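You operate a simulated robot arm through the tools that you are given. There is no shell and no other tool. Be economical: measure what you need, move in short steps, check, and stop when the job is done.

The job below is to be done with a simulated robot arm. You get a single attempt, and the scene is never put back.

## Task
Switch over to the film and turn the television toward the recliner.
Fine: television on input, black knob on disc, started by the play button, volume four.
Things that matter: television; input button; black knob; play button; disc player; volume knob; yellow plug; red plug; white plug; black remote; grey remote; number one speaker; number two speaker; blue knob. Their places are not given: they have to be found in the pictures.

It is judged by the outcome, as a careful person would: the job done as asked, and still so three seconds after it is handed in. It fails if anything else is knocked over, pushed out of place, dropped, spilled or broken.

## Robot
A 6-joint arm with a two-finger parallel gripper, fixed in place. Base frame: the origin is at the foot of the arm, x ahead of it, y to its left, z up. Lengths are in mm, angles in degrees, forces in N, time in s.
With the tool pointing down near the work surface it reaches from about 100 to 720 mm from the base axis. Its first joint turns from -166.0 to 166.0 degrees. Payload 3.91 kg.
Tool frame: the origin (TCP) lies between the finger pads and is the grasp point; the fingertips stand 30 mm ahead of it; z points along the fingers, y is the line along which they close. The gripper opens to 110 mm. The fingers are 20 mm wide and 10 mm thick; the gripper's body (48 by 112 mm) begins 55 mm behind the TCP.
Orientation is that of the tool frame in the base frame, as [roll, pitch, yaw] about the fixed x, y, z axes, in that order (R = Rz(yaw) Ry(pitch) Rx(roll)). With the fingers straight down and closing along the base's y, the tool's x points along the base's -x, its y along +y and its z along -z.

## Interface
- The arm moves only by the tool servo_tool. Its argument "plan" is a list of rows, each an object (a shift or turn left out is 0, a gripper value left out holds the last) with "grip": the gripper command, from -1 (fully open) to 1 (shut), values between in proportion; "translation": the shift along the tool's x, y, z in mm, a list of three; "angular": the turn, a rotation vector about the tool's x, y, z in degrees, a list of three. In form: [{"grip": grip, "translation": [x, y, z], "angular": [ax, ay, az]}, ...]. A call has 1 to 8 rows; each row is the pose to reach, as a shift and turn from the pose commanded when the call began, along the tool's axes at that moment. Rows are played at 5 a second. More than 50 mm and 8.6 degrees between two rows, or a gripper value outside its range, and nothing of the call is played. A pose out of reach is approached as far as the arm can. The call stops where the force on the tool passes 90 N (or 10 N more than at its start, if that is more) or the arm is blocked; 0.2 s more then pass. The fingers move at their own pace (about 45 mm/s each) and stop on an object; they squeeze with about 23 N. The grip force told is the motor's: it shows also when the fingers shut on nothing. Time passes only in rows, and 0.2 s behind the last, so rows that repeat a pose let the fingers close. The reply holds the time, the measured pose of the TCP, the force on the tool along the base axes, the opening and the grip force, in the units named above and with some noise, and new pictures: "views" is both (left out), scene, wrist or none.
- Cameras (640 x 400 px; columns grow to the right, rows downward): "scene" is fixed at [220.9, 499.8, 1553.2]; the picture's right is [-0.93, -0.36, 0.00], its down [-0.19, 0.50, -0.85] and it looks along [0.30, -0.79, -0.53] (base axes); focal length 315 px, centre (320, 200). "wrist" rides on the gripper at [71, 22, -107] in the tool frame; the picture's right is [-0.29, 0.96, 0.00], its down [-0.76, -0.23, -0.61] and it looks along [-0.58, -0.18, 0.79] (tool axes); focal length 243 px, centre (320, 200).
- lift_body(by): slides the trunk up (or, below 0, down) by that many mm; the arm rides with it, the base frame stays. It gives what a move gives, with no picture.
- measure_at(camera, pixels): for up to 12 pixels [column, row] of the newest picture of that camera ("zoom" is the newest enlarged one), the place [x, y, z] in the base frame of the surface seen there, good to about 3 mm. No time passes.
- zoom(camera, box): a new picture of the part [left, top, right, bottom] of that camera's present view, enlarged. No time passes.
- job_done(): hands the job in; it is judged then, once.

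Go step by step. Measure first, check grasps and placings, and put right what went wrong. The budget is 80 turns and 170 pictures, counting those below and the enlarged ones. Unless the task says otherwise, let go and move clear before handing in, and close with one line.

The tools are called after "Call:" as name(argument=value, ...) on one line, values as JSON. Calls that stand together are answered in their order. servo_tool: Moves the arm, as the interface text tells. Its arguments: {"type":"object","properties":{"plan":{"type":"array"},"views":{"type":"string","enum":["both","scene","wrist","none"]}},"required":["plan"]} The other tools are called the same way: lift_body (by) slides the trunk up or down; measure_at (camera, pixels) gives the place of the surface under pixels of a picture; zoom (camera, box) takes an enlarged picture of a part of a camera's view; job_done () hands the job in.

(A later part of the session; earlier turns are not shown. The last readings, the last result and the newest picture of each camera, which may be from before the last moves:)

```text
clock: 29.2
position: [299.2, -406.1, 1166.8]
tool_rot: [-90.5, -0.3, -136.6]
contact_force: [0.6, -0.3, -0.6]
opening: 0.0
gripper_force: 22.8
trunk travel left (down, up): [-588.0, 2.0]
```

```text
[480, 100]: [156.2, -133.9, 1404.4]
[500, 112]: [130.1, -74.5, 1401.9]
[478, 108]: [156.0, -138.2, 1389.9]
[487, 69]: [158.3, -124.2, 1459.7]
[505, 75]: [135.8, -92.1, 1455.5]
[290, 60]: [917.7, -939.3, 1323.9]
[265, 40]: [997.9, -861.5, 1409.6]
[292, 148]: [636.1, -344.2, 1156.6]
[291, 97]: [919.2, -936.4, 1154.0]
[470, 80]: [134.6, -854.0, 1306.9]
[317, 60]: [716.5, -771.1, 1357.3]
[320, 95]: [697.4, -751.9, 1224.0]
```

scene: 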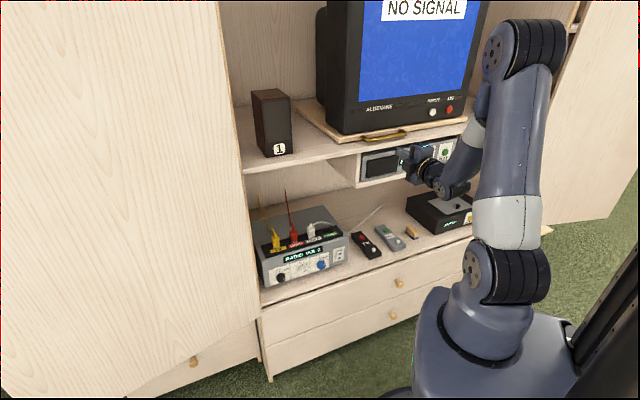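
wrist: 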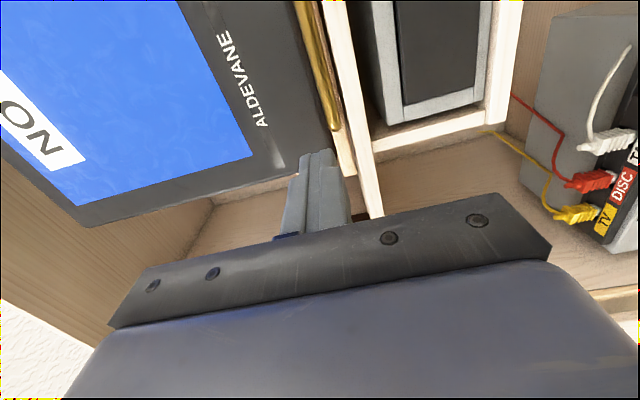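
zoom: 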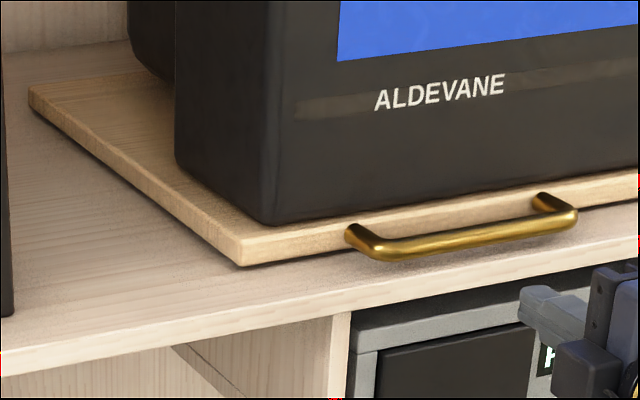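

Clearances are good: back wall d≈1313, speaker 1 well clear. I approach the left end of the handle bar with closed fingertips, stopping 15 mm short.

Call:
servo_tool(plan=[{"translation": [-9, 9, 35]}, {"translation": [-9, 9, 70]}, {"translation": [-9, 9, 98]}, {"translation": [-9, 9, 98]}], views="both")

Call:
zoom(camera="scene", box=[330, 90, 430, 160])

Call:
measure_at(camera="scene", pixels=[[482, 105], [505, 115], [490, 90]])

```text
clock: 30.2
position: [372.1, -471.4, 1155.8]
tool_rot: [-90.5, -0.3, -136.6]
contact_force: [1.1, 0.4, -0.8]
opening: 0.2
gripper_force: 22.6
trunk travel left (down, up): [-588.0, 2.0]
```

scene: 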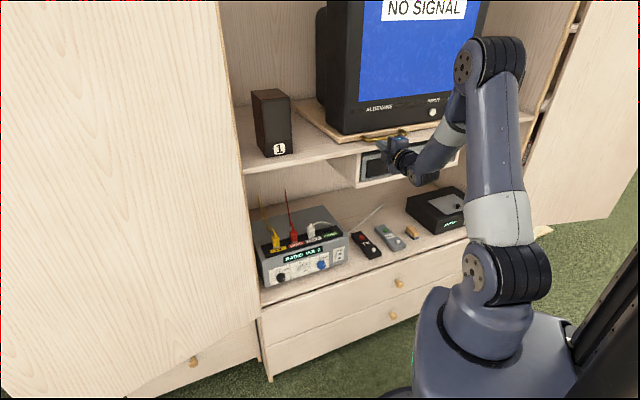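
wrist: 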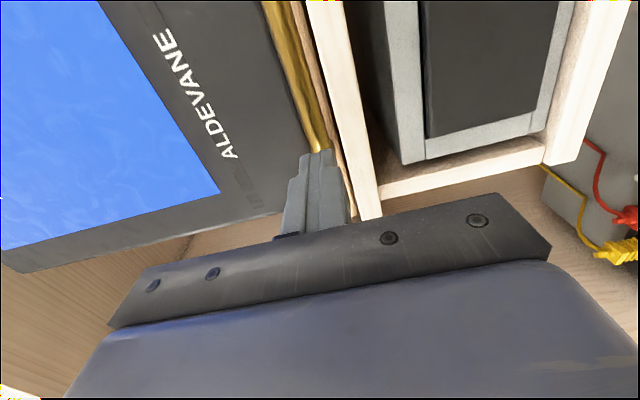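

```text
5.71 times, centred on (380, 125) of scene
```

zoom: 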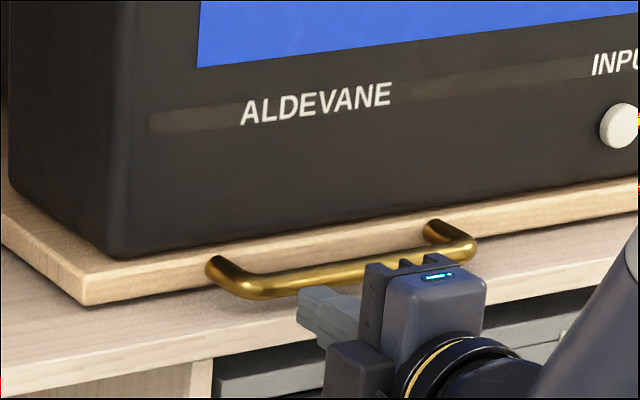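

```text
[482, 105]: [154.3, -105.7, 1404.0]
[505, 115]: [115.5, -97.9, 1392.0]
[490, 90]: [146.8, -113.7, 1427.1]
```

The tips are right before the bar with z matched. I push along the computed arc, the first 15°, in small rows.

Call:
servo_tool(plan=[{"translation": [0, 0, 14]}, {"translation": [0, 0, 19]}, {"translation": [-10, 0, 26.5]}, {"translation": [-21.4, 0, 34.7]}, {"translation": [-31.3, 0, 43.3]}, {"translation": [-41.2, 0, 52]}, {"translation": [-50.5, 0, 61.3]}, {"translation": [-59.5, 0, 70.9]}], views="both")

Call:
zoom(camera="scene", box=[290, 70, 490, 180])

```text
clock: 32.0
position: [463.5, -483.0, 1155.0]
tool_rot: [-90.5, -0.2, -136.6]
contact_force: [-0.3, 0.2, 0.5]
opening: 0.0
gripper_force: 22.8
trunk travel left (down, up): [-588.0, 2.0]
```

scene: 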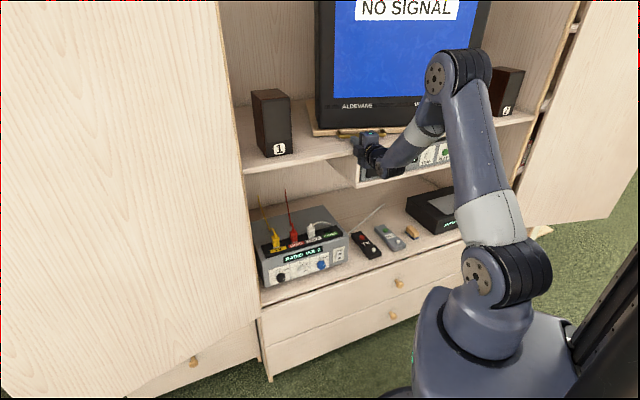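
wrist: 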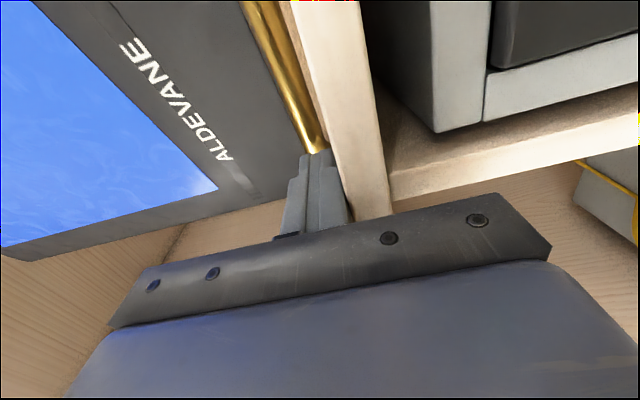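

```text
3.20 times, centred on (390, 125) of scene
```

zoom: 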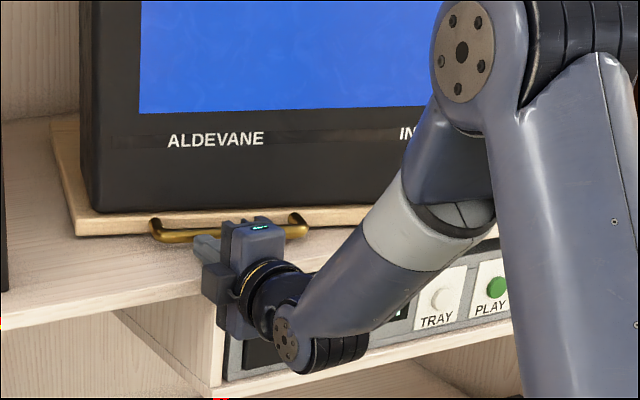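

The TV turns smoothly with low force. I measure its present angle from face and board points.

Call:
measure_at(camera="zoom", pixels=[[120, 190], [120, 160], [350, 160], [350, 185], [80, 225], [62, 130], [120, 60], [420, 60]])

```text
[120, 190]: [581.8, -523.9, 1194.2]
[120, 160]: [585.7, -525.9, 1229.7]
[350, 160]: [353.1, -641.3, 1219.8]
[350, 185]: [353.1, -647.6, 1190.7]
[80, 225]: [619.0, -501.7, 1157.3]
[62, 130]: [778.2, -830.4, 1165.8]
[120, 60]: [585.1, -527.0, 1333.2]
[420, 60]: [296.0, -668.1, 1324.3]
```

It has turned about 17.5° so far. I push on along the arc by another ~11°, then measure again.

Call:
servo_tool(plan=[{"translation": [-8.3, 0, 10.2]}, {"translation": [-16.5, 0, 20.6]}, {"translation": [-24, 0, 31.5]}, {"translation": [-31.1, 0, 42.4]}, {"translation": [-33.6, 0, 46.5]}, {"translation": [-33.6, 0, 46.5]}], views="scene")

Call:
zoom(camera="scene", box=[290, 50, 490, 180])

```text
clock: 33.0
position: [499.4, -481.1, 1155.6]
tool_rot: [-90.8, -0.2, -136.8]
contact_force: [-63.7, 65.2, 13.0]
opening: 0.1
gripper_force: 23.2
trunk travel left (down, up): [-588.0, 2.0]
stopped in row 4: the force on the tool passed its limit (the readings are from after the stop); the commanded pose is now the measured one
```

scene: 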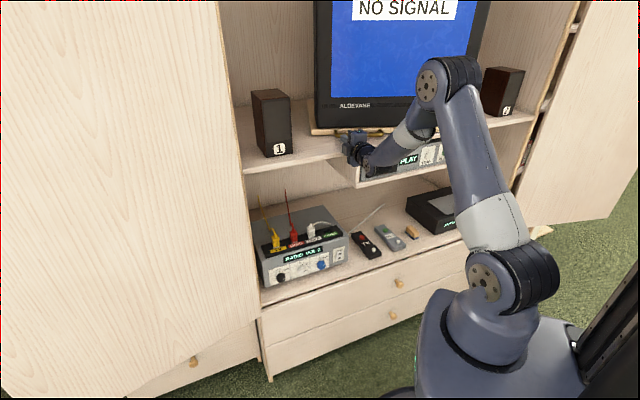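

```text
3.08 times, centred on (390, 115) of scene
```

zoom: 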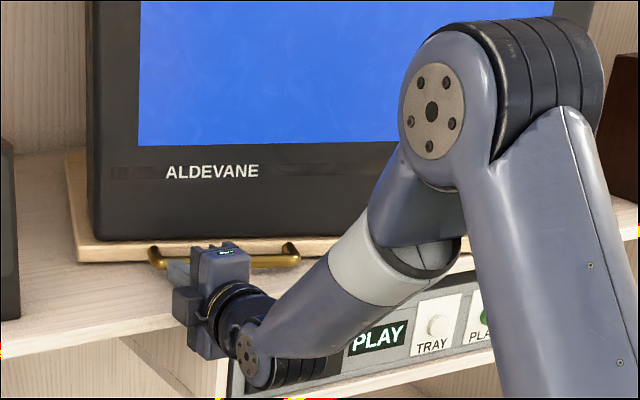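

The force jumped to 91 N straight along the tool, so it is either the swivel's end stop or a jam. I back off and measure the angle.

Call:
servo_tool(plan=[{"translation": [0, 0, -10]}, {"translation": [0, 0, -30]}], views="both")

Call:
zoom(camera="scene", box=[290, 50, 490, 180])

Call:
measure_at(camera="zoom", pixels=[[130, 200], [130, 160], [345, 165], [325, 200], [85, 250], [75, 160], [120, 60], [395, 100], [370, 150]])

```text
clock: 33.5
position: [487.1, -467.5, 1153.5]
tool_rot: [-90.5, -0.2, -136.8]
contact_force: [2.8, -2.3, 24.4]
opening: 0.0
gripper_force: 22.8
trunk travel left (down, up): [-588.0, 2.0]
```

scene: 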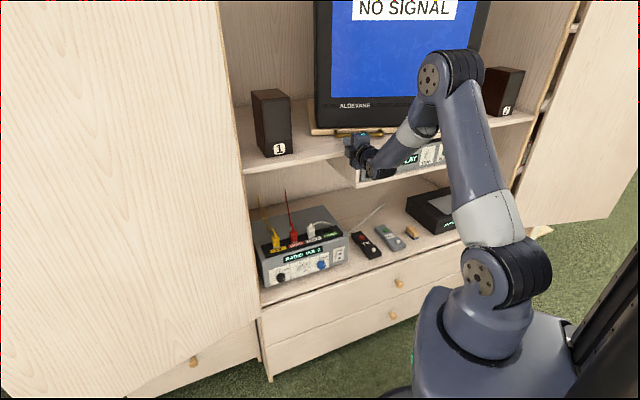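
wrist: 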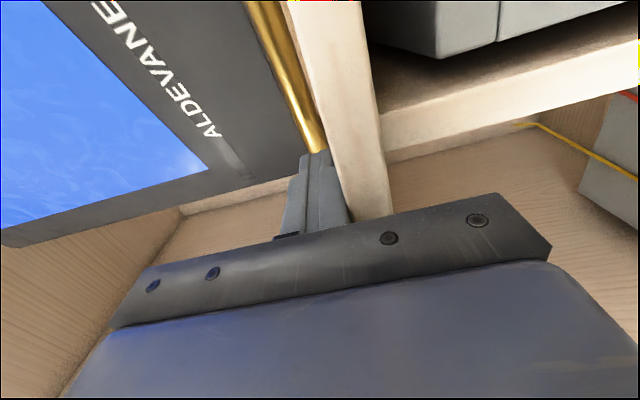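

```text
3.08 times, centred on (390, 115) of scene
```

zoom: 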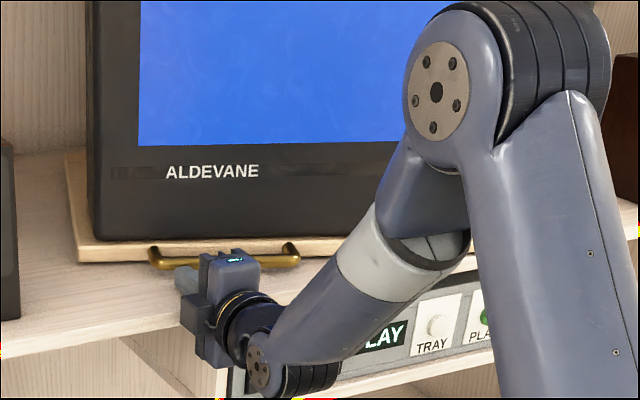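

```text
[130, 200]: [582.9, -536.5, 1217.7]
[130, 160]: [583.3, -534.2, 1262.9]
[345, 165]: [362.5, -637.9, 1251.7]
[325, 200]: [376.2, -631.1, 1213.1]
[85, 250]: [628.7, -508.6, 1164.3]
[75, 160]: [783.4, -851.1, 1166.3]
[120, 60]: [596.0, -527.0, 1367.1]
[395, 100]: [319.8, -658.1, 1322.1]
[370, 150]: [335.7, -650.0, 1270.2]
```

The TV has turned about 20° (facing ≈115°) and then stopped hard. I move the arm clear to see what blocks it, end stop or obstacle.

Call:
servo_tool(plan=[{"translation": [0, 0, -40]}, {"translation": [0, 0, -80]}, {"translation": [20, -40, -90]}, {"translation": [40, -80, -100]}, {"translation": [60, -120, -100]}, {"translation": [90, -150, -100]}], views="both")

Call:
zoom(camera="scene", box=[280, 0, 540, 170])

```text
clock: 35.0
position: [353.9, -459.7, 1302.0]
tool_rot: [-91.3, -0.3, -136.8]
contact_force: [-0.3, -0.3, -0.3]
opening: 0.0
gripper_force: 23.1
trunk travel left (down, up): [-588.0, 2.0]
```

scene: 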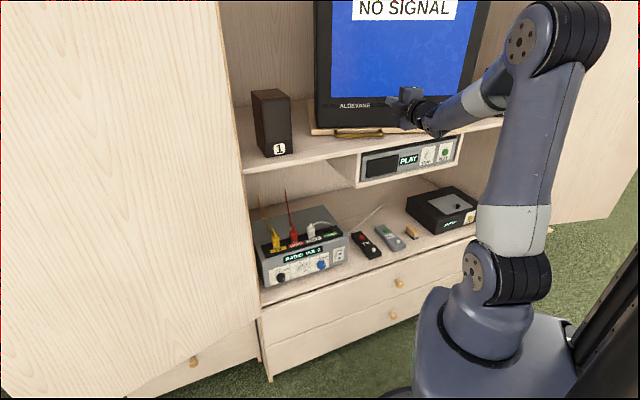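
wrist: 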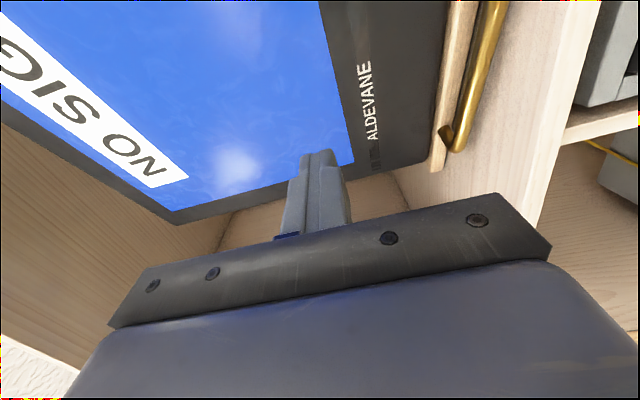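

```text
2.35 times, centred on (410, 85) of scene
```

zoom: 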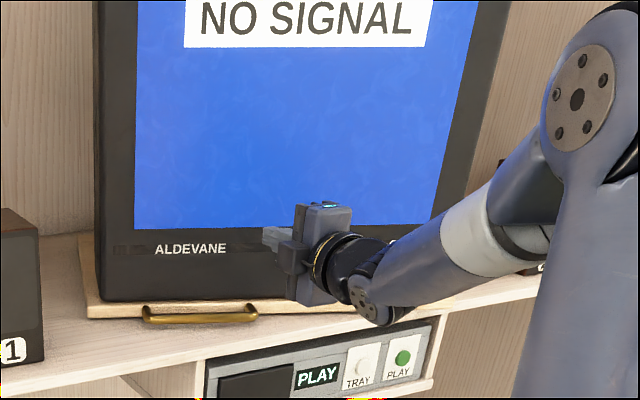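

The reason is clear: at the stop, the gripper body (112 mm tall) had met the shelf's front edge (d≈643). The TV itself is free. I tilt the tool about 30° down so the body clears the shelf, and come back to the bar.

Call:
servo_tool(plan=[{"translation": [-20, 0, 20], "angular": [-7, 0, 0]}, {"translation": [-40, 0, 40], "angular": [-14, 0, 0]}, {"translation": [-60, 0, 65], "angular": [-21, 0, 0]}, {"translation": [-78, 5, 92], "angular": [-28.7, 0, 0]}, {"translation": [-78, 50, 92], "angular": [-28.7, 0, 0]}, {"translation": [-78, 95, 92], "angular": [-28.7, 0, 0]}, {"translation": [-78, 129, 92], "angular": [-28.7, 0, 0]}, {"translation": [-78, 129, 92], "angular": [-28.7, 0, 0]}], views="both")

Call:
zoom(camera="scene", box=[290, 80, 440, 180])

```text
clock: 36.8
position: [474.3, -472.1, 1175.1]
tool_rot: [-119.9, -0.1, -136.7]
contact_force: [0.2, -0.2, -0.3]
opening: 0.0
gripper_force: 22.8
out of reach, approached as far as the arm can: row 3, 4, 7, 8
trunk travel left (down, up): [-588.0, 2.0]
```

scene: 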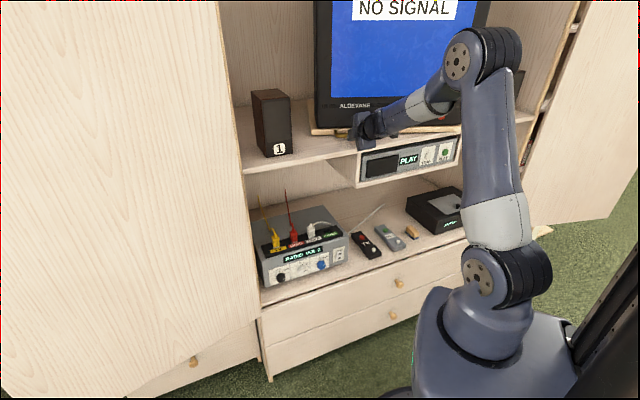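
wrist: 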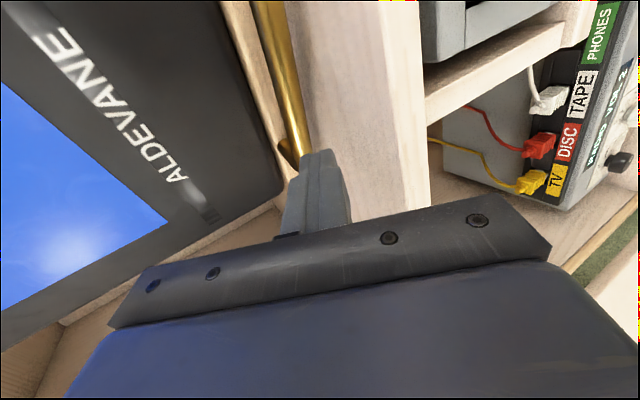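

```text
4.00 times, centred on (365, 130) of scene
```

zoom: 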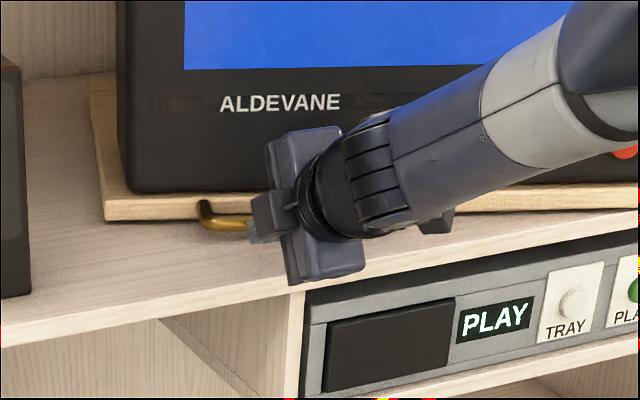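

It's close to the singular line again at this tilt. Instead I'll steepen to ~50°, yaw the tool to match the turned TV (az −70°), and hook inside the handle against its left post. I check the handle's present place first and rise clear.

Call:
measure_at(camera="zoom", pixels=[[203, 208], [212, 218], [235, 222], [250, 218], [110, 208], [460, 200], [97, 90]])

Call:
servo_tool(plan=[{"translation": [0, -35, -25]}, {"translation": [0, -70, -50], "angular": [-4, 3.6, 3]}, {"translation": [0, -80, -60], "angular": [-8, 7.3, 6]}, {"translation": [0, -80, -60], "angular": [-12, 10.9, 9]}, {"translation": [0, -80, -60], "angular": [-16, 14.6, 12.1]}, {"translation": [0, -80, -60], "angular": [-20, 18.2, 15.1]}, {"translation": [0, -80, -60], "angular": [-20, 18.2, 15.1]}], views="both")

Call:
zoom(camera="scene", box=[290, 80, 440, 180])

```text
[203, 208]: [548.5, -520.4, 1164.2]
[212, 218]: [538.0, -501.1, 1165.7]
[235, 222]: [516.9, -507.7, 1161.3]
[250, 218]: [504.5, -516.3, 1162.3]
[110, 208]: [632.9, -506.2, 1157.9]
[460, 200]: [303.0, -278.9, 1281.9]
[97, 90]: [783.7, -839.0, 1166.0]
```

```text
clock: 38.4
position: [343.1, -509.3, 1218.7]
tool_rot: [-135.3, 7.9, -150.7]
contact_force: [-0.7, -0.7, -1.2]
opening: 0.0
gripper_force: 22.5
out of reach, approached as far as the arm can: row 1, 2, 3, 4, 5, 6, 7
trunk travel left (down, up): [-588.0, 2.0]
```

scene: 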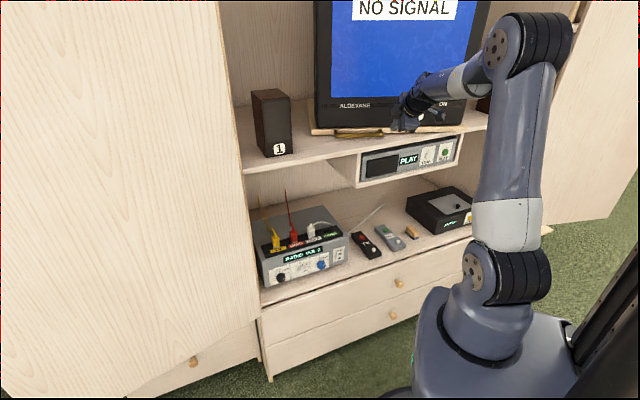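
wrist: 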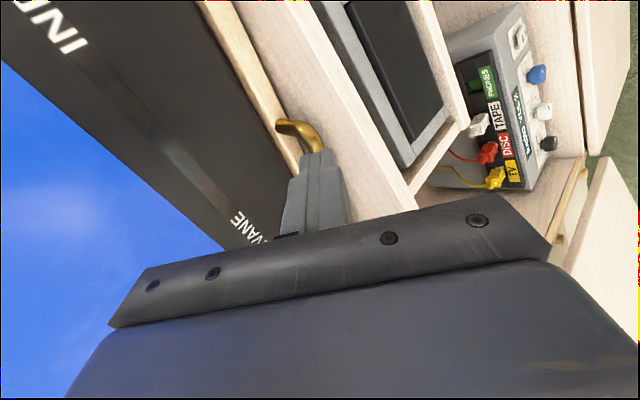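

```text
4.00 times, centred on (365, 130) of scene
```

zoom: 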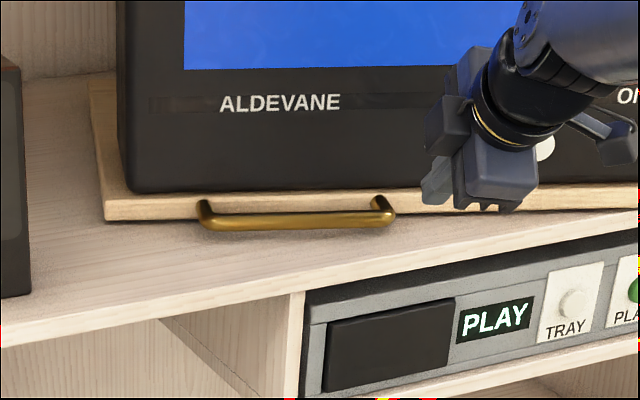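

The arm swerved through the singular zone without touching anything (TCP now at x=343). I let it settle at the commanded pose in a null move.

Call:
servo_tool(plan=[{"translation": [0, 0, 0]}, {"translation": [0, 0, 0]}, {"translation": [0, 0, 0]}], views="scene")

```text
clock: 39.1
position: [342.3, -510.2, 1218.1]
tool_rot: [-135.2, 7.9, -150.7]
contact_force: [0.0, 0.8, -0.1]
opening: 0.0
gripper_force: 23.0
trunk travel left (down, up): [-588.0, 2.0]
```

scene: 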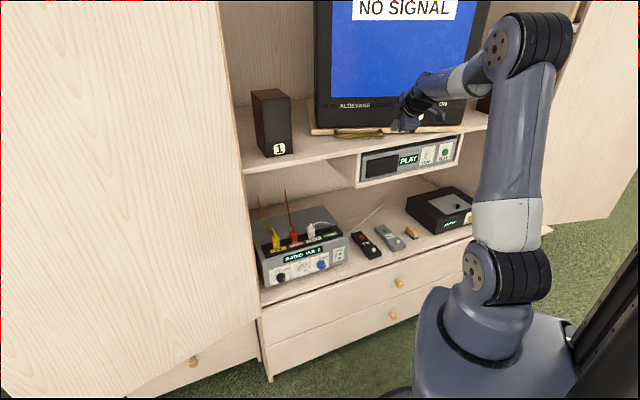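

Settled. I go to a hover above the handle loop near its left post (TCP ≈ (523,-520,1223), az −70°, 50° down).

Call:
servo_tool(plan=[{"translation": [-30, -11.5, 16], "angular": [-0.8, 2.4, 0.3]}, {"translation": [-61, -23, 32], "angular": [-1.6, 4.8, 0.6]}, {"translation": [-91, -34.7, 48], "angular": [-2.5, 7.2, 0.9]}, {"translation": [-122, -46, 64], "angular": [-3.3, 9.6, 1.2]}, {"translation": [-152, -57.8, 80], "angular": [-4.1, 12, 1.5]}, {"translation": [-152, -57.8, 80], "angular": [-4.1, 12, 1.5]}], views="both")

Call:
zoom(camera="scene", box=[290, 80, 440, 180])

```text
clock: 40.5
position: [380.6, -543.3, 1175.0]
tool_rot: [-136.4, 10.0, -151.1]
contact_force: [-58.7, 58.8, 31.6]
opening: 0.0
gripper_force: 23.3
out of reach, approached as far as the arm can: row 1, 2, 3, 4, 5, 6
trunk travel left (down, up): [-588.0, 2.0]
stopped in row 6: the force on the tool passed its limit (the readings are from after the stop); the commanded pose is now the measured one
```

scene: 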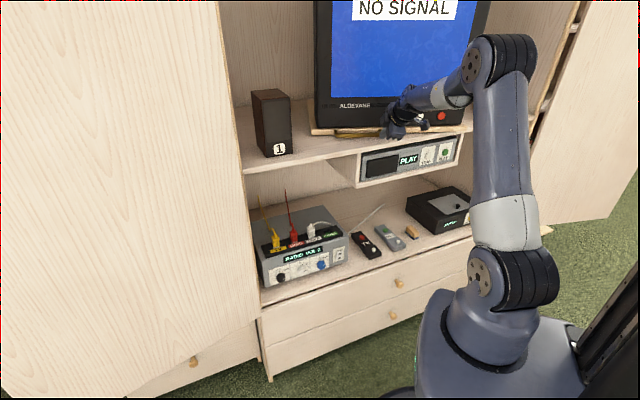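
wrist: 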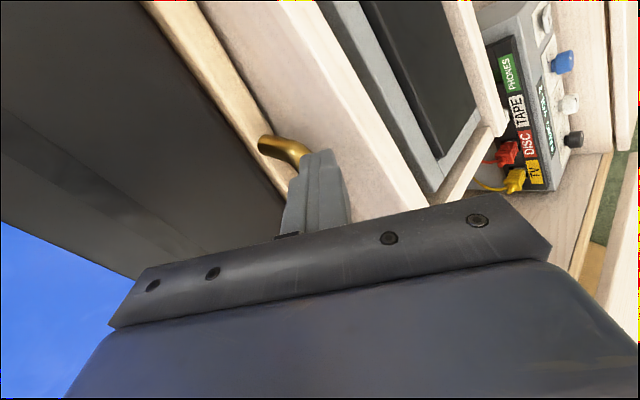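

```text
4.00 times, centred on (365, 130) of scene
```

zoom: 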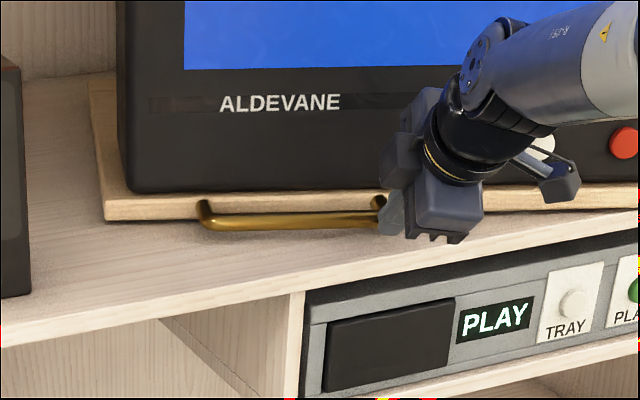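

The current wrist branch is at a joint limit; the tip touched the handle's right end and stopped safely. I retreat along the tool axis and unwind the roll to the natural wrist pose (camera toward the robot).

Call:
servo_tool(plan=[{"translation": [0, 0, -20]}, {"translation": [0, 0, -50]}, {"translation": [0, 0, -90]}, {"translation": [0, 0, -130]}], views="none")

Call:
servo_tool(plan=[{"angular": [0, 0, 8.5]}, {"angular": [0, 0, 17]}, {"angular": [0, 0, 25.5]}, {"angular": [0, 0, 34]}, {"angular": [0, 0, 42.5]}, {"angular": [0, 0, 51]}, {"angular": [0, 0, 59.5]}, {"angular": [0, 0, 68]}], views="scene")

```text
clock: 41.5
position: [334.4, -483.6, 1259.5]
tool_rot: [-136.6, 10.2, -150.8]
contact_force: [0.6, -0.3, -0.1]
opening: 0.0
gripper_force: 23.2
trunk travel left (down, up): [-588.0, 2.0]
```

```text
clock: 43.3
position: [334.2, -484.3, 1260.3]
tool_rot: [-173.1, 44.0, 139.7]
contact_force: [-0.4, 0.4, 0.8]
opening: 0.0
gripper_force: 23.1
trunk travel left (down, up): [-588.0, 2.0]
```

scene: 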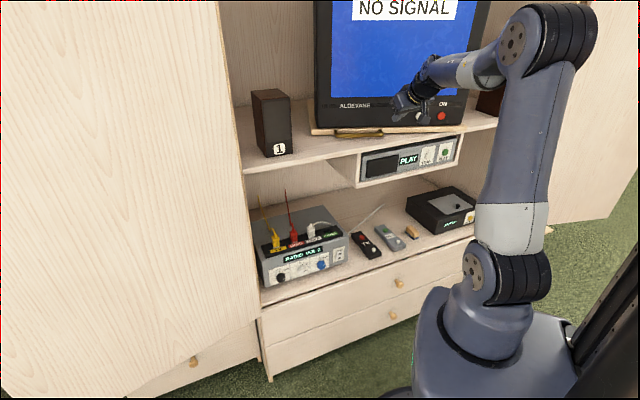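

The wrist is now close to natural and controlled. I move left to a hover above the handle's left end, yawing to match the TV.

Call:
servo_tool(plan=[{"translation": [-24, 21.6, 20.9], "angular": [2.6, 1, 4.4]}, {"translation": [-48, 43.2, 41.7], "angular": [5.2, 2.1, 8.7]}, {"translation": [-72, 64.8, 62.6], "angular": [7.9, 3.1, 13.1]}, {"translation": [-96, 86.4, 83.4], "angular": [10.5, 4.2, 17.4]}, {"translation": [-120.5, 108, 104.3], "angular": [13.1, 5.2, 21.8]}, {"translation": [-120.5, 108, 104.3], "angular": [13.1, 5.2, 21.8]}], views="both")

Call:
zoom(camera="scene", box=[290, 80, 440, 180])

```text
clock: 44.7
position: [407.2, -498.6, 1236.1]
tool_rot: [165.4, 43.4, 113.7]
contact_force: [-0.6, 0.8, 0.5]
opening: 0.0
gripper_force: 22.9
out of reach, approached as far as the arm can: row 1, 2, 3, 4, 5, 6
trunk travel left (down, up): [-588.0, 2.0]
```

scene: 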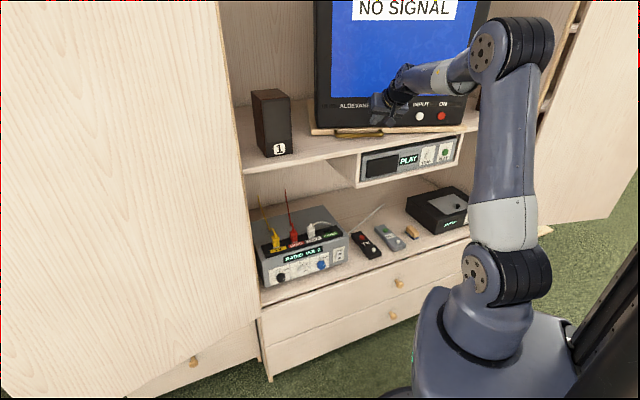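
wrist: 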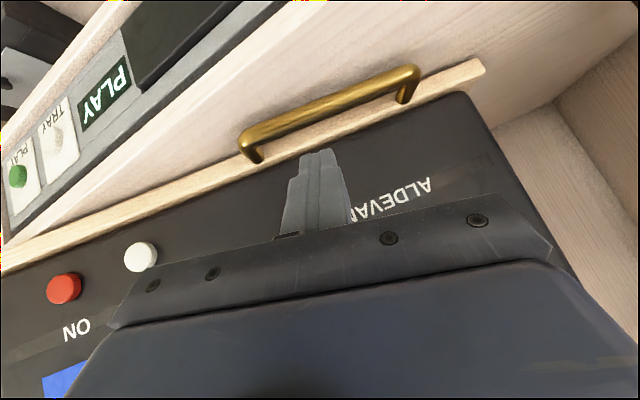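

```text
4.00 times, centred on (365, 130) of scene
```

zoom: 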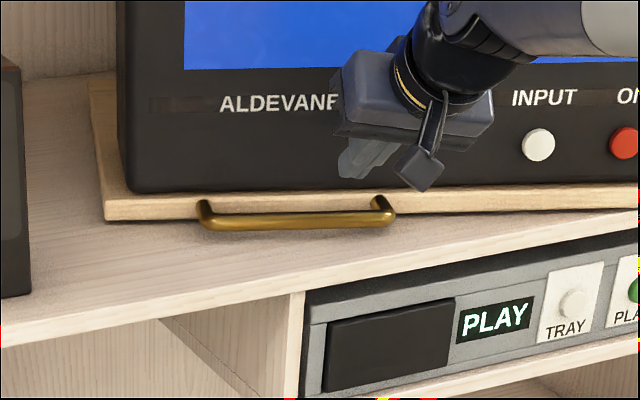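

The wrist is on a bad joint branch for this steep pose, and yawing right is blocked. The horizontal-tool branch worked well everywhere, so I go back to it: retreat, roll −105°, then tilt back up. After that I push higher, where the body clears the shelf.

Call:
servo_tool(plan=[{"translation": [0, 0, -40]}, {"translation": [0, 0, -80]}, {"translation": [0, 0, -120]}, {"translation": [0, 0, -130], "angular": [0, 0, -8.5]}, {"translation": [0, 0, -130], "angular": [0, 0, -17]}, {"translation": [0, 0, -130], "angular": [0, 0, -25.5]}, {"translation": [0, 0, -130], "angular": [0, 0, -34]}, {"translation": [0, 0, -130], "angular": [0, 0, -42.5]}], views="none")

Call:
servo_tool(plan=[{"angular": [0, 0, -8]}, {"angular": [0, 0, -16]}, {"angular": [0, 0, -24]}, {"angular": [0, 0, -32]}, {"angular": [0, 0, -40]}, {"angular": [0, 0, -48]}, {"angular": [0, 0, -56]}, {"angular": [0, 0, -63]}], views="scene")

```text
clock: 46.5
position: [341.4, -434.6, 1328.3]
tool_rot: [-154.9, 39.1, 171.3]
contact_force: [-0.2, 0.2, 0.1]
opening: 0.1
gripper_force: 22.8
trunk travel left (down, up): [-588.0, 2.0]
```

```text
clock: 48.3
position: [341.0, -432.9, 1327.5]
tool_rot: [-134.7, -0.4, -134.9]
contact_force: [-0.5, 0.0, 0.7]
opening: 0.0
gripper_force: 23.1
trunk travel left (down, up): [-588.0, 2.0]
```

scene: 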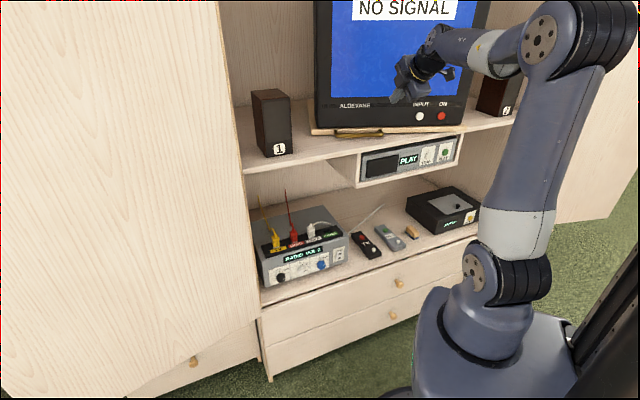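

Roll is restored. Now I tilt up to horizontal.

Call:
servo_tool(plan=[{"angular": [8, 0, 0]}, {"angular": [16, 0, 0]}, {"angular": [24, 0, 0]}, {"angular": [32, 0, 0]}, {"angular": [40, 0, 0]}, {"angular": [44.7, 0, 0]}, {"angular": [44.7, 0, 0]}], views="scene")

```text
clock: 49.9
position: [340.9, -434.0, 1328.7]
tool_rot: [-90.0, -0.5, -135.2]
contact_force: [0.3, 0.0, -0.2]
opening: 0.1
gripper_force: 23.0
trunk travel left (down, up): [-588.0, 2.0]
```

scene: 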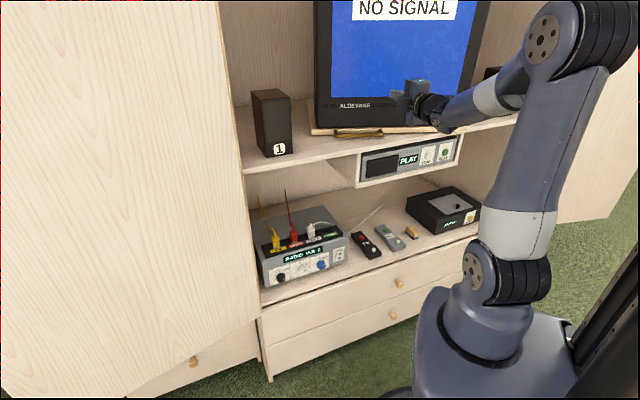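

Back in the good branch (tool horizontal at az −45°). I move to hover 30 mm before the TV's lower-left bezel at z≈1222, where the gripper body clears the shelf and handle.

Call:
servo_tool(plan=[{"translation": [-20, 35, 20]}, {"translation": [-40, 70, 40]}, {"translation": [-60, 106, 60]}, {"translation": [-76, 106, 100]}, {"translation": [-76, 106, 140]}, {"translation": [-76, 106, 172]}, {"translation": [-76, 106, 172]}], views="both")

Call:
zoom(camera="scene", box=[290, 70, 440, 180])

```text
clock: 51.5
position: [517.9, -503.5, 1221.6]
tool_rot: [-90.1, -0.4, -135.3]
contact_force: [-0.1, 0.8, -0.2]
opening: 0.3
gripper_force: 22.6
trunk travel left (down, up): [-588.0, 2.0]
```

scene: 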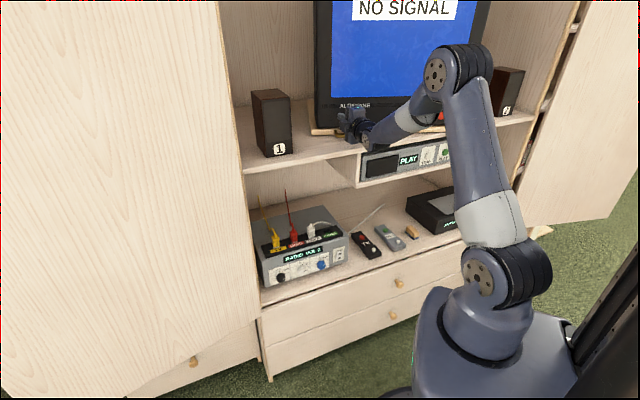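
wrist: 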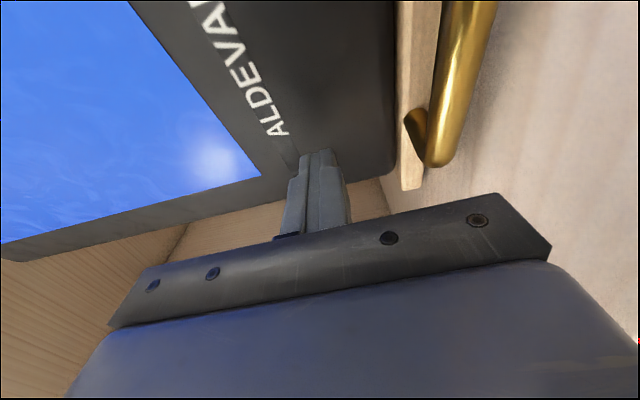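

```text
3.64 times, centred on (365, 125) of scene
```

zoom: 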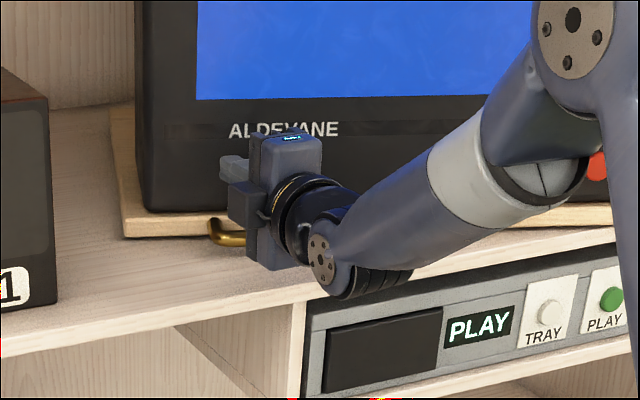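

The tip faces the bezel. I push gently along the arc by about 9° more.

Call:
servo_tool(plan=[{"translation": [0, 0, 20]}, {"translation": [0, 0, 30]}, {"translation": [-3, 0, 36]}, {"translation": [-5.5, 0, 43.2]}, {"translation": [-8, 0, 50]}, {"translation": [-10.1, 0, 57]}, {"translation": [-12.2, 0, 64]}, {"translation": [-14.2, 0, 71]}], views="scene")

Call:
zoom(camera="scene", box=[290, 50, 490, 180])

Call:
measure_at(camera="zoom", pixels=[[130, 130], [130, 60], [330, 100], [380, 50], [400, 20], [85, 250], [110, 180]])

```text
clock: 52.5
position: [540.9, -520.5, 1226.3]
tool_rot: [-90.1, -0.3, -135.3]
contact_force: [-62.7, 63.0, 7.3]
opening: 0.3
gripper_force: 22.9
trunk travel left (down, up): [-588.0, 2.0]
stopped in row 5: the force on the tool passed its limit (the readings are from after the stop); the commanded pose is now the measured one
```

scene: 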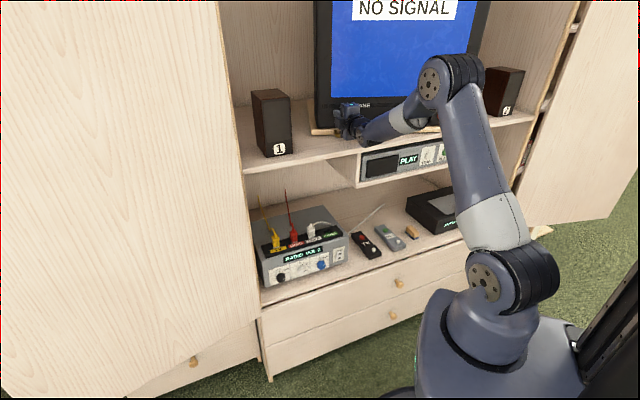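

```text
3.08 times, centred on (390, 115) of scene
```

zoom: 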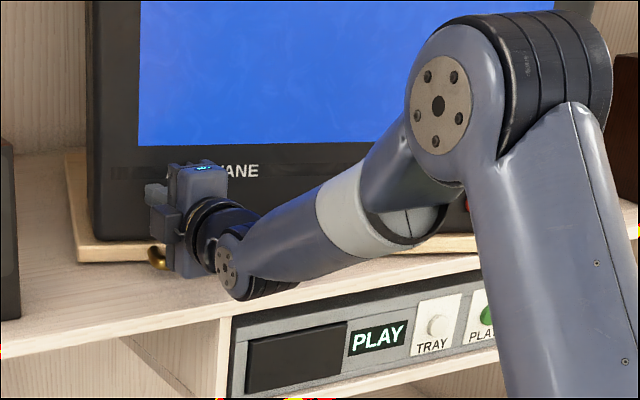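

```text
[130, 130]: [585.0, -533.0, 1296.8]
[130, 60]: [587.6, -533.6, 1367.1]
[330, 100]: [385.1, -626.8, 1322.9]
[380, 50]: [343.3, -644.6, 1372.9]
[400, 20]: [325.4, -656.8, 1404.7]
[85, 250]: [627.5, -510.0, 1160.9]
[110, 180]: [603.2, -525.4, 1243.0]
```

The TV has not moved beyond ≈20° (face line az 25.3°) though the gripper body was clear this time, so this looks like the swivel's own end stop. I retreat and inspect for any obstacle.

Call:
servo_tool(plan=[{"translation": [0, 0, -20]}, {"translation": [0, 0, -60]}, {"translation": [0, 0, -105]}, {"translation": [10, -40, -150]}, {"translation": [20, -85, -195]}, {"translation": [40, -100, -235]}, {"translation": [60, -100, -270]}], views="both")

Call:
zoom(camera="scene", box=[280, 0, 540, 170])

```text
refused: row 4 steps farther than a row can; nothing moved
```

```text
2.35 times, centred on (410, 85) of scene
```

zoom: 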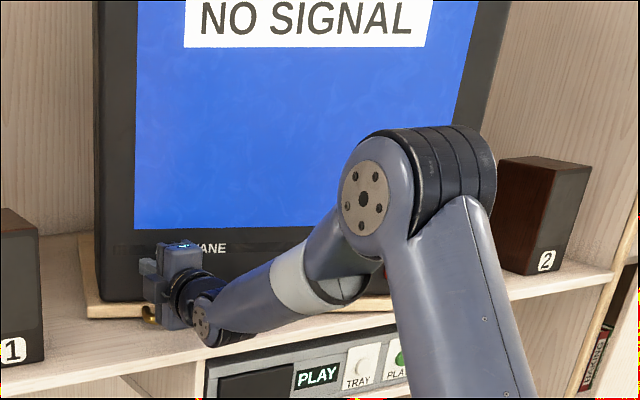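

The row step was too large; I retreat with smaller steps.

Call:
servo_tool(plan=[{"translation": [0, 0, -20]}, {"translation": [0, 0, -60]}, {"translation": [0, 0, -100]}, {"translation": [20, 0, -140]}, {"translation": [50, 0, -170]}, {"translation": [90, 0, -190]}, {"translation": [130, 0, -200]}, {"translation": [170, 0, -200]}], views="both")

Call:
zoom(camera="scene", box=[280, 0, 540, 170])

```text
clock: 54.3
position: [288.1, -507.6, 1221.1]
tool_rot: [-90.6, -0.4, -135.2]
contact_force: [-0.4, 0.2, 0.1]
opening: 0.0
gripper_force: 23.3
trunk travel left (down, up): [-588.0, 2.0]
```

scene: 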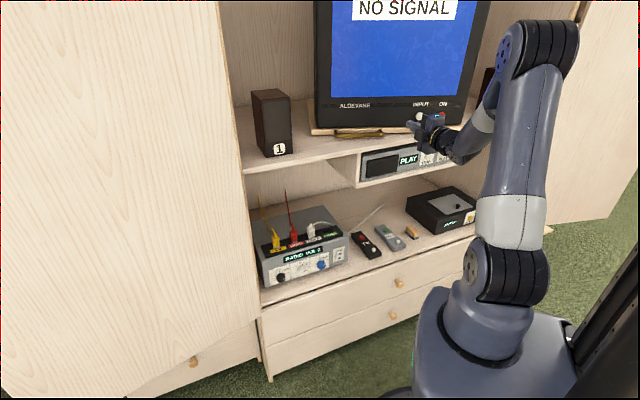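
wrist: 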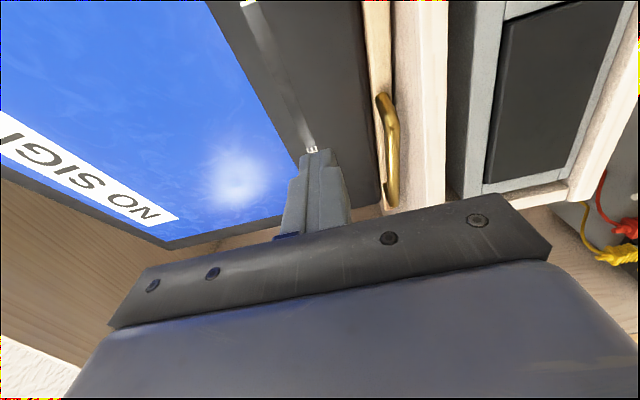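

```text
2.35 times, centred on (410, 85) of scene
```

zoom: 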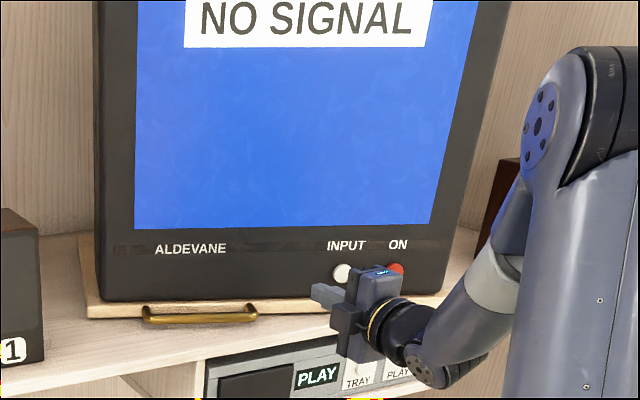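

The TV holds at the end stop, facing the recliner side as far as it turns, with nothing obstructing. Now to the amplifier: back off a bit and lower the trunk by 500.

Call:
servo_tool(plan=[{"translation": [0, 0, -40]}, {"translation": [-20, 0, -80]}], views="none")

Call:
lift_body(by=-500)

Call:
servo_tool(plan=[{"translation": [-45, 0, 0]}, {"translation": [-90, 0, 0]}, {"translation": [-135, 10, 0]}, {"translation": [-180, 20, 0]}, {"translation": [-225, 30, 0]}, {"translation": [-270, 40, 0]}], views="both")

Call:
zoom(camera="scene", box=[255, 235, 355, 305])

```text
clock: 54.9
position: [246.1, -435.4, 1221.8]
tool_rot: [-90.7, -0.5, -135.2]
contact_force: [0.5, -1.1, 0.5]
opening: 0.2
gripper_force: 22.3
trunk travel left (down, up): [-588.0, 2.0]
```

```text
refused: -500 is not a number from -400 to 400
```

```text
clock: 56.3
position: [435.3, -246.4, 1179.9]
tool_rot: [-90.6, -0.5, -135.4]
contact_force: [-0.6, 0.4, -0.2]
opening: 0.0
gripper_force: 22.8
trunk travel left (down, up): [-588.0, 2.0]
```

scene: 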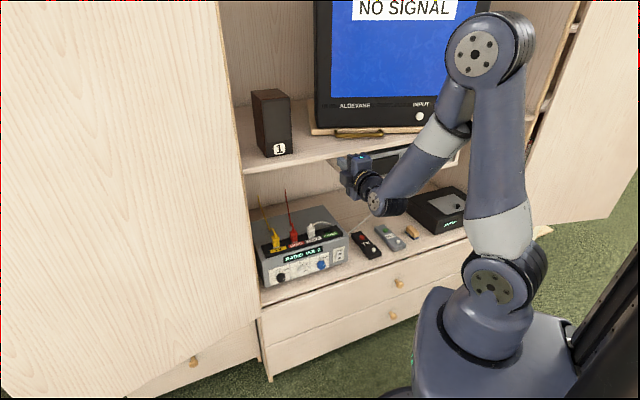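
wrist: 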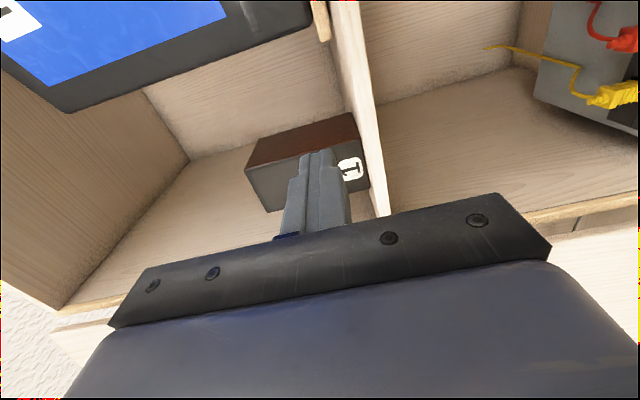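

```text
5.71 times, centred on (305, 270) of scene
```

zoom: 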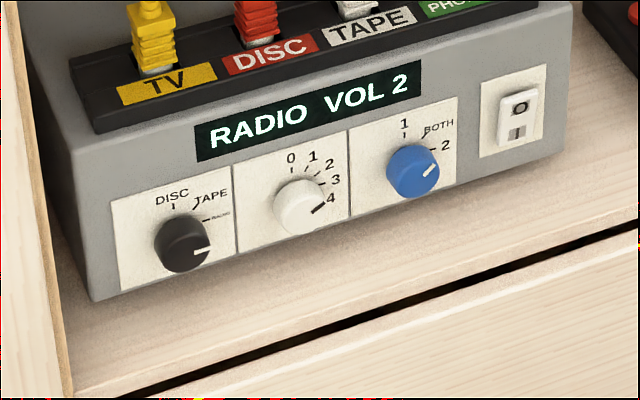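

Travel per call is limited, so I lower in two steps (−400, −130) and measure the knobs in the meantime.

Call:
measure_at(camera="zoom", pixels=[[180, 248], [165, 230], [125, 260], [215, 275], [300, 212], [250, 250], [412, 175], [345, 225], [170, 215], [295, 190], [320, 212], [207, 251]])

Call:
lift_body(by=-400)

Call:
lift_body(by=-130)

Call:
servo_tool(plan=[{"translation": [0, 0, 0]}], views="both")

```text
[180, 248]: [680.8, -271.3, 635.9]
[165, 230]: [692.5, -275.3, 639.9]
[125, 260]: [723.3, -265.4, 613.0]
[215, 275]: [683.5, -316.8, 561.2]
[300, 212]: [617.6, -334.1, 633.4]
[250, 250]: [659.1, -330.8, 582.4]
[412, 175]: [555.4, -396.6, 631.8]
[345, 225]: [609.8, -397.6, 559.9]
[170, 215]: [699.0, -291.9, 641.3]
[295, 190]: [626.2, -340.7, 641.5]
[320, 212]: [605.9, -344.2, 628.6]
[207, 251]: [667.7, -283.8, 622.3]
```

```text
clock: 60.2
position: [434.5, -249.1, 780.0]
tool_rot: [-90.7, -0.4, -135.2]
contact_force: [-1.0, 0.1, 0.6]
opening: 0.0
gripper_force: 22.7
trunk travel left (down, up): [-188.0, 402.0]
```

```text
clock: 61.7
position: [434.3, -248.0, 649.7]
tool_rot: [-90.5, -0.4, -135.2]
contact_force: [0.4, -0.2, 0.2]
opening: 0.1
gripper_force: 22.9
trunk travel left (down, up): [-58.0, 532.0]
```

```text
clock: 62.1
position: [434.0, -247.4, 649.1]
tool_rot: [-90.6, -0.5, -135.2]
contact_force: [1.2, -0.6, -0.2]
opening: 0.0
gripper_force: 23.1
trunk travel left (down, up): [-58.0, 532.0]
```

scene: 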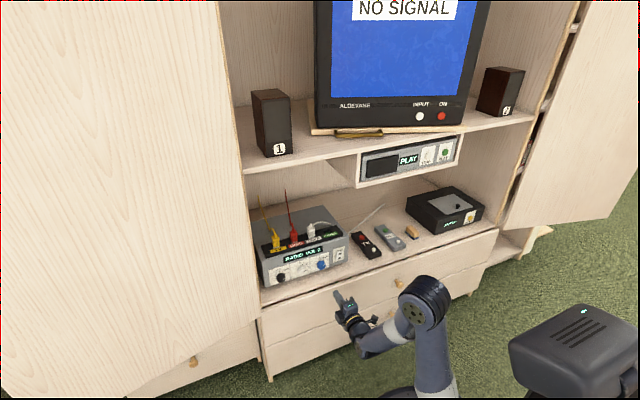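
wrist: 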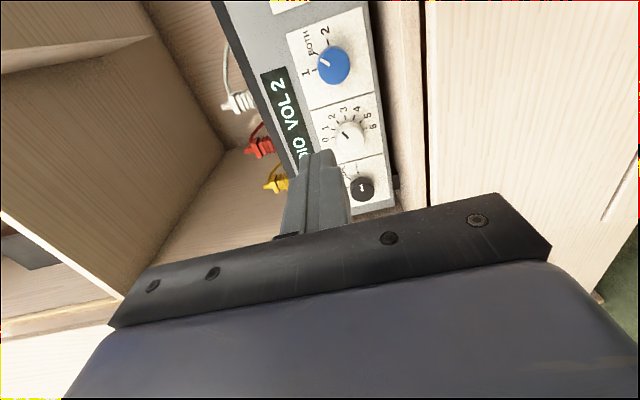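

A clear view of everything now. I zoom on the knobs from the wrist, and on the turned TV.

Call:
zoom(camera="wrist", box=[260, 20, 420, 220])

Call:
measure_at(camera="wrist", pixels=[[362, 188], [350, 137], [333, 65], [340, 120], [375, 160], [355, 165], [365, 100], [345, 205]])

Call:
zoom(camera="scene", box=[280, 0, 540, 170])

Call:
measure_at(camera="scene", pixels=[[325, 103], [470, 100], [329, 60], [472, 60], [313, 132], [461, 122], [303, 105]])

```text
2.00 times, centred on (340, 120) of wrist
```

zoom: 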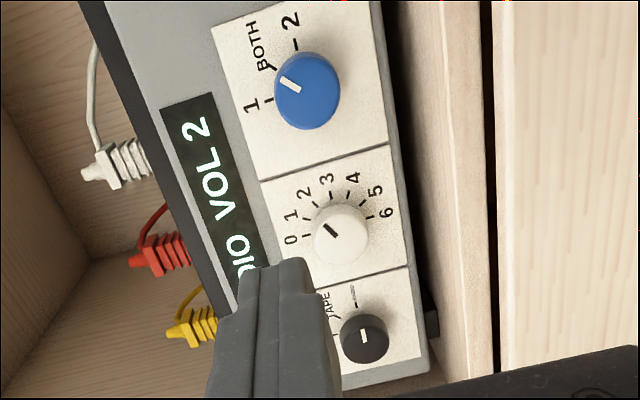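

```text
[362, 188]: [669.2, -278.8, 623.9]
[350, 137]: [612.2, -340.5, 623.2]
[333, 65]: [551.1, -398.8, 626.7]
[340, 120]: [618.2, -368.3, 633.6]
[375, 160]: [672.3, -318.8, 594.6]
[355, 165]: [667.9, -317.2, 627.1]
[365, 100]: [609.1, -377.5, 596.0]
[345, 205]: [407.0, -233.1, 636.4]
```

```text
2.35 times, centred on (410, 85) of scene
```

zoom: 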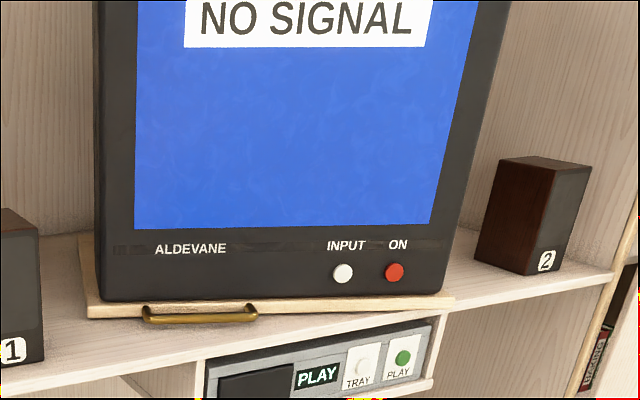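

```text
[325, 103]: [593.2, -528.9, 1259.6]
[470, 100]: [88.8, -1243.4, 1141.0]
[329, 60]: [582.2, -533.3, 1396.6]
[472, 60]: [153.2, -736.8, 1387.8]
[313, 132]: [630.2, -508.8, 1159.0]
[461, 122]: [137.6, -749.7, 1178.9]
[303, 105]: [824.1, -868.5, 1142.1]
```

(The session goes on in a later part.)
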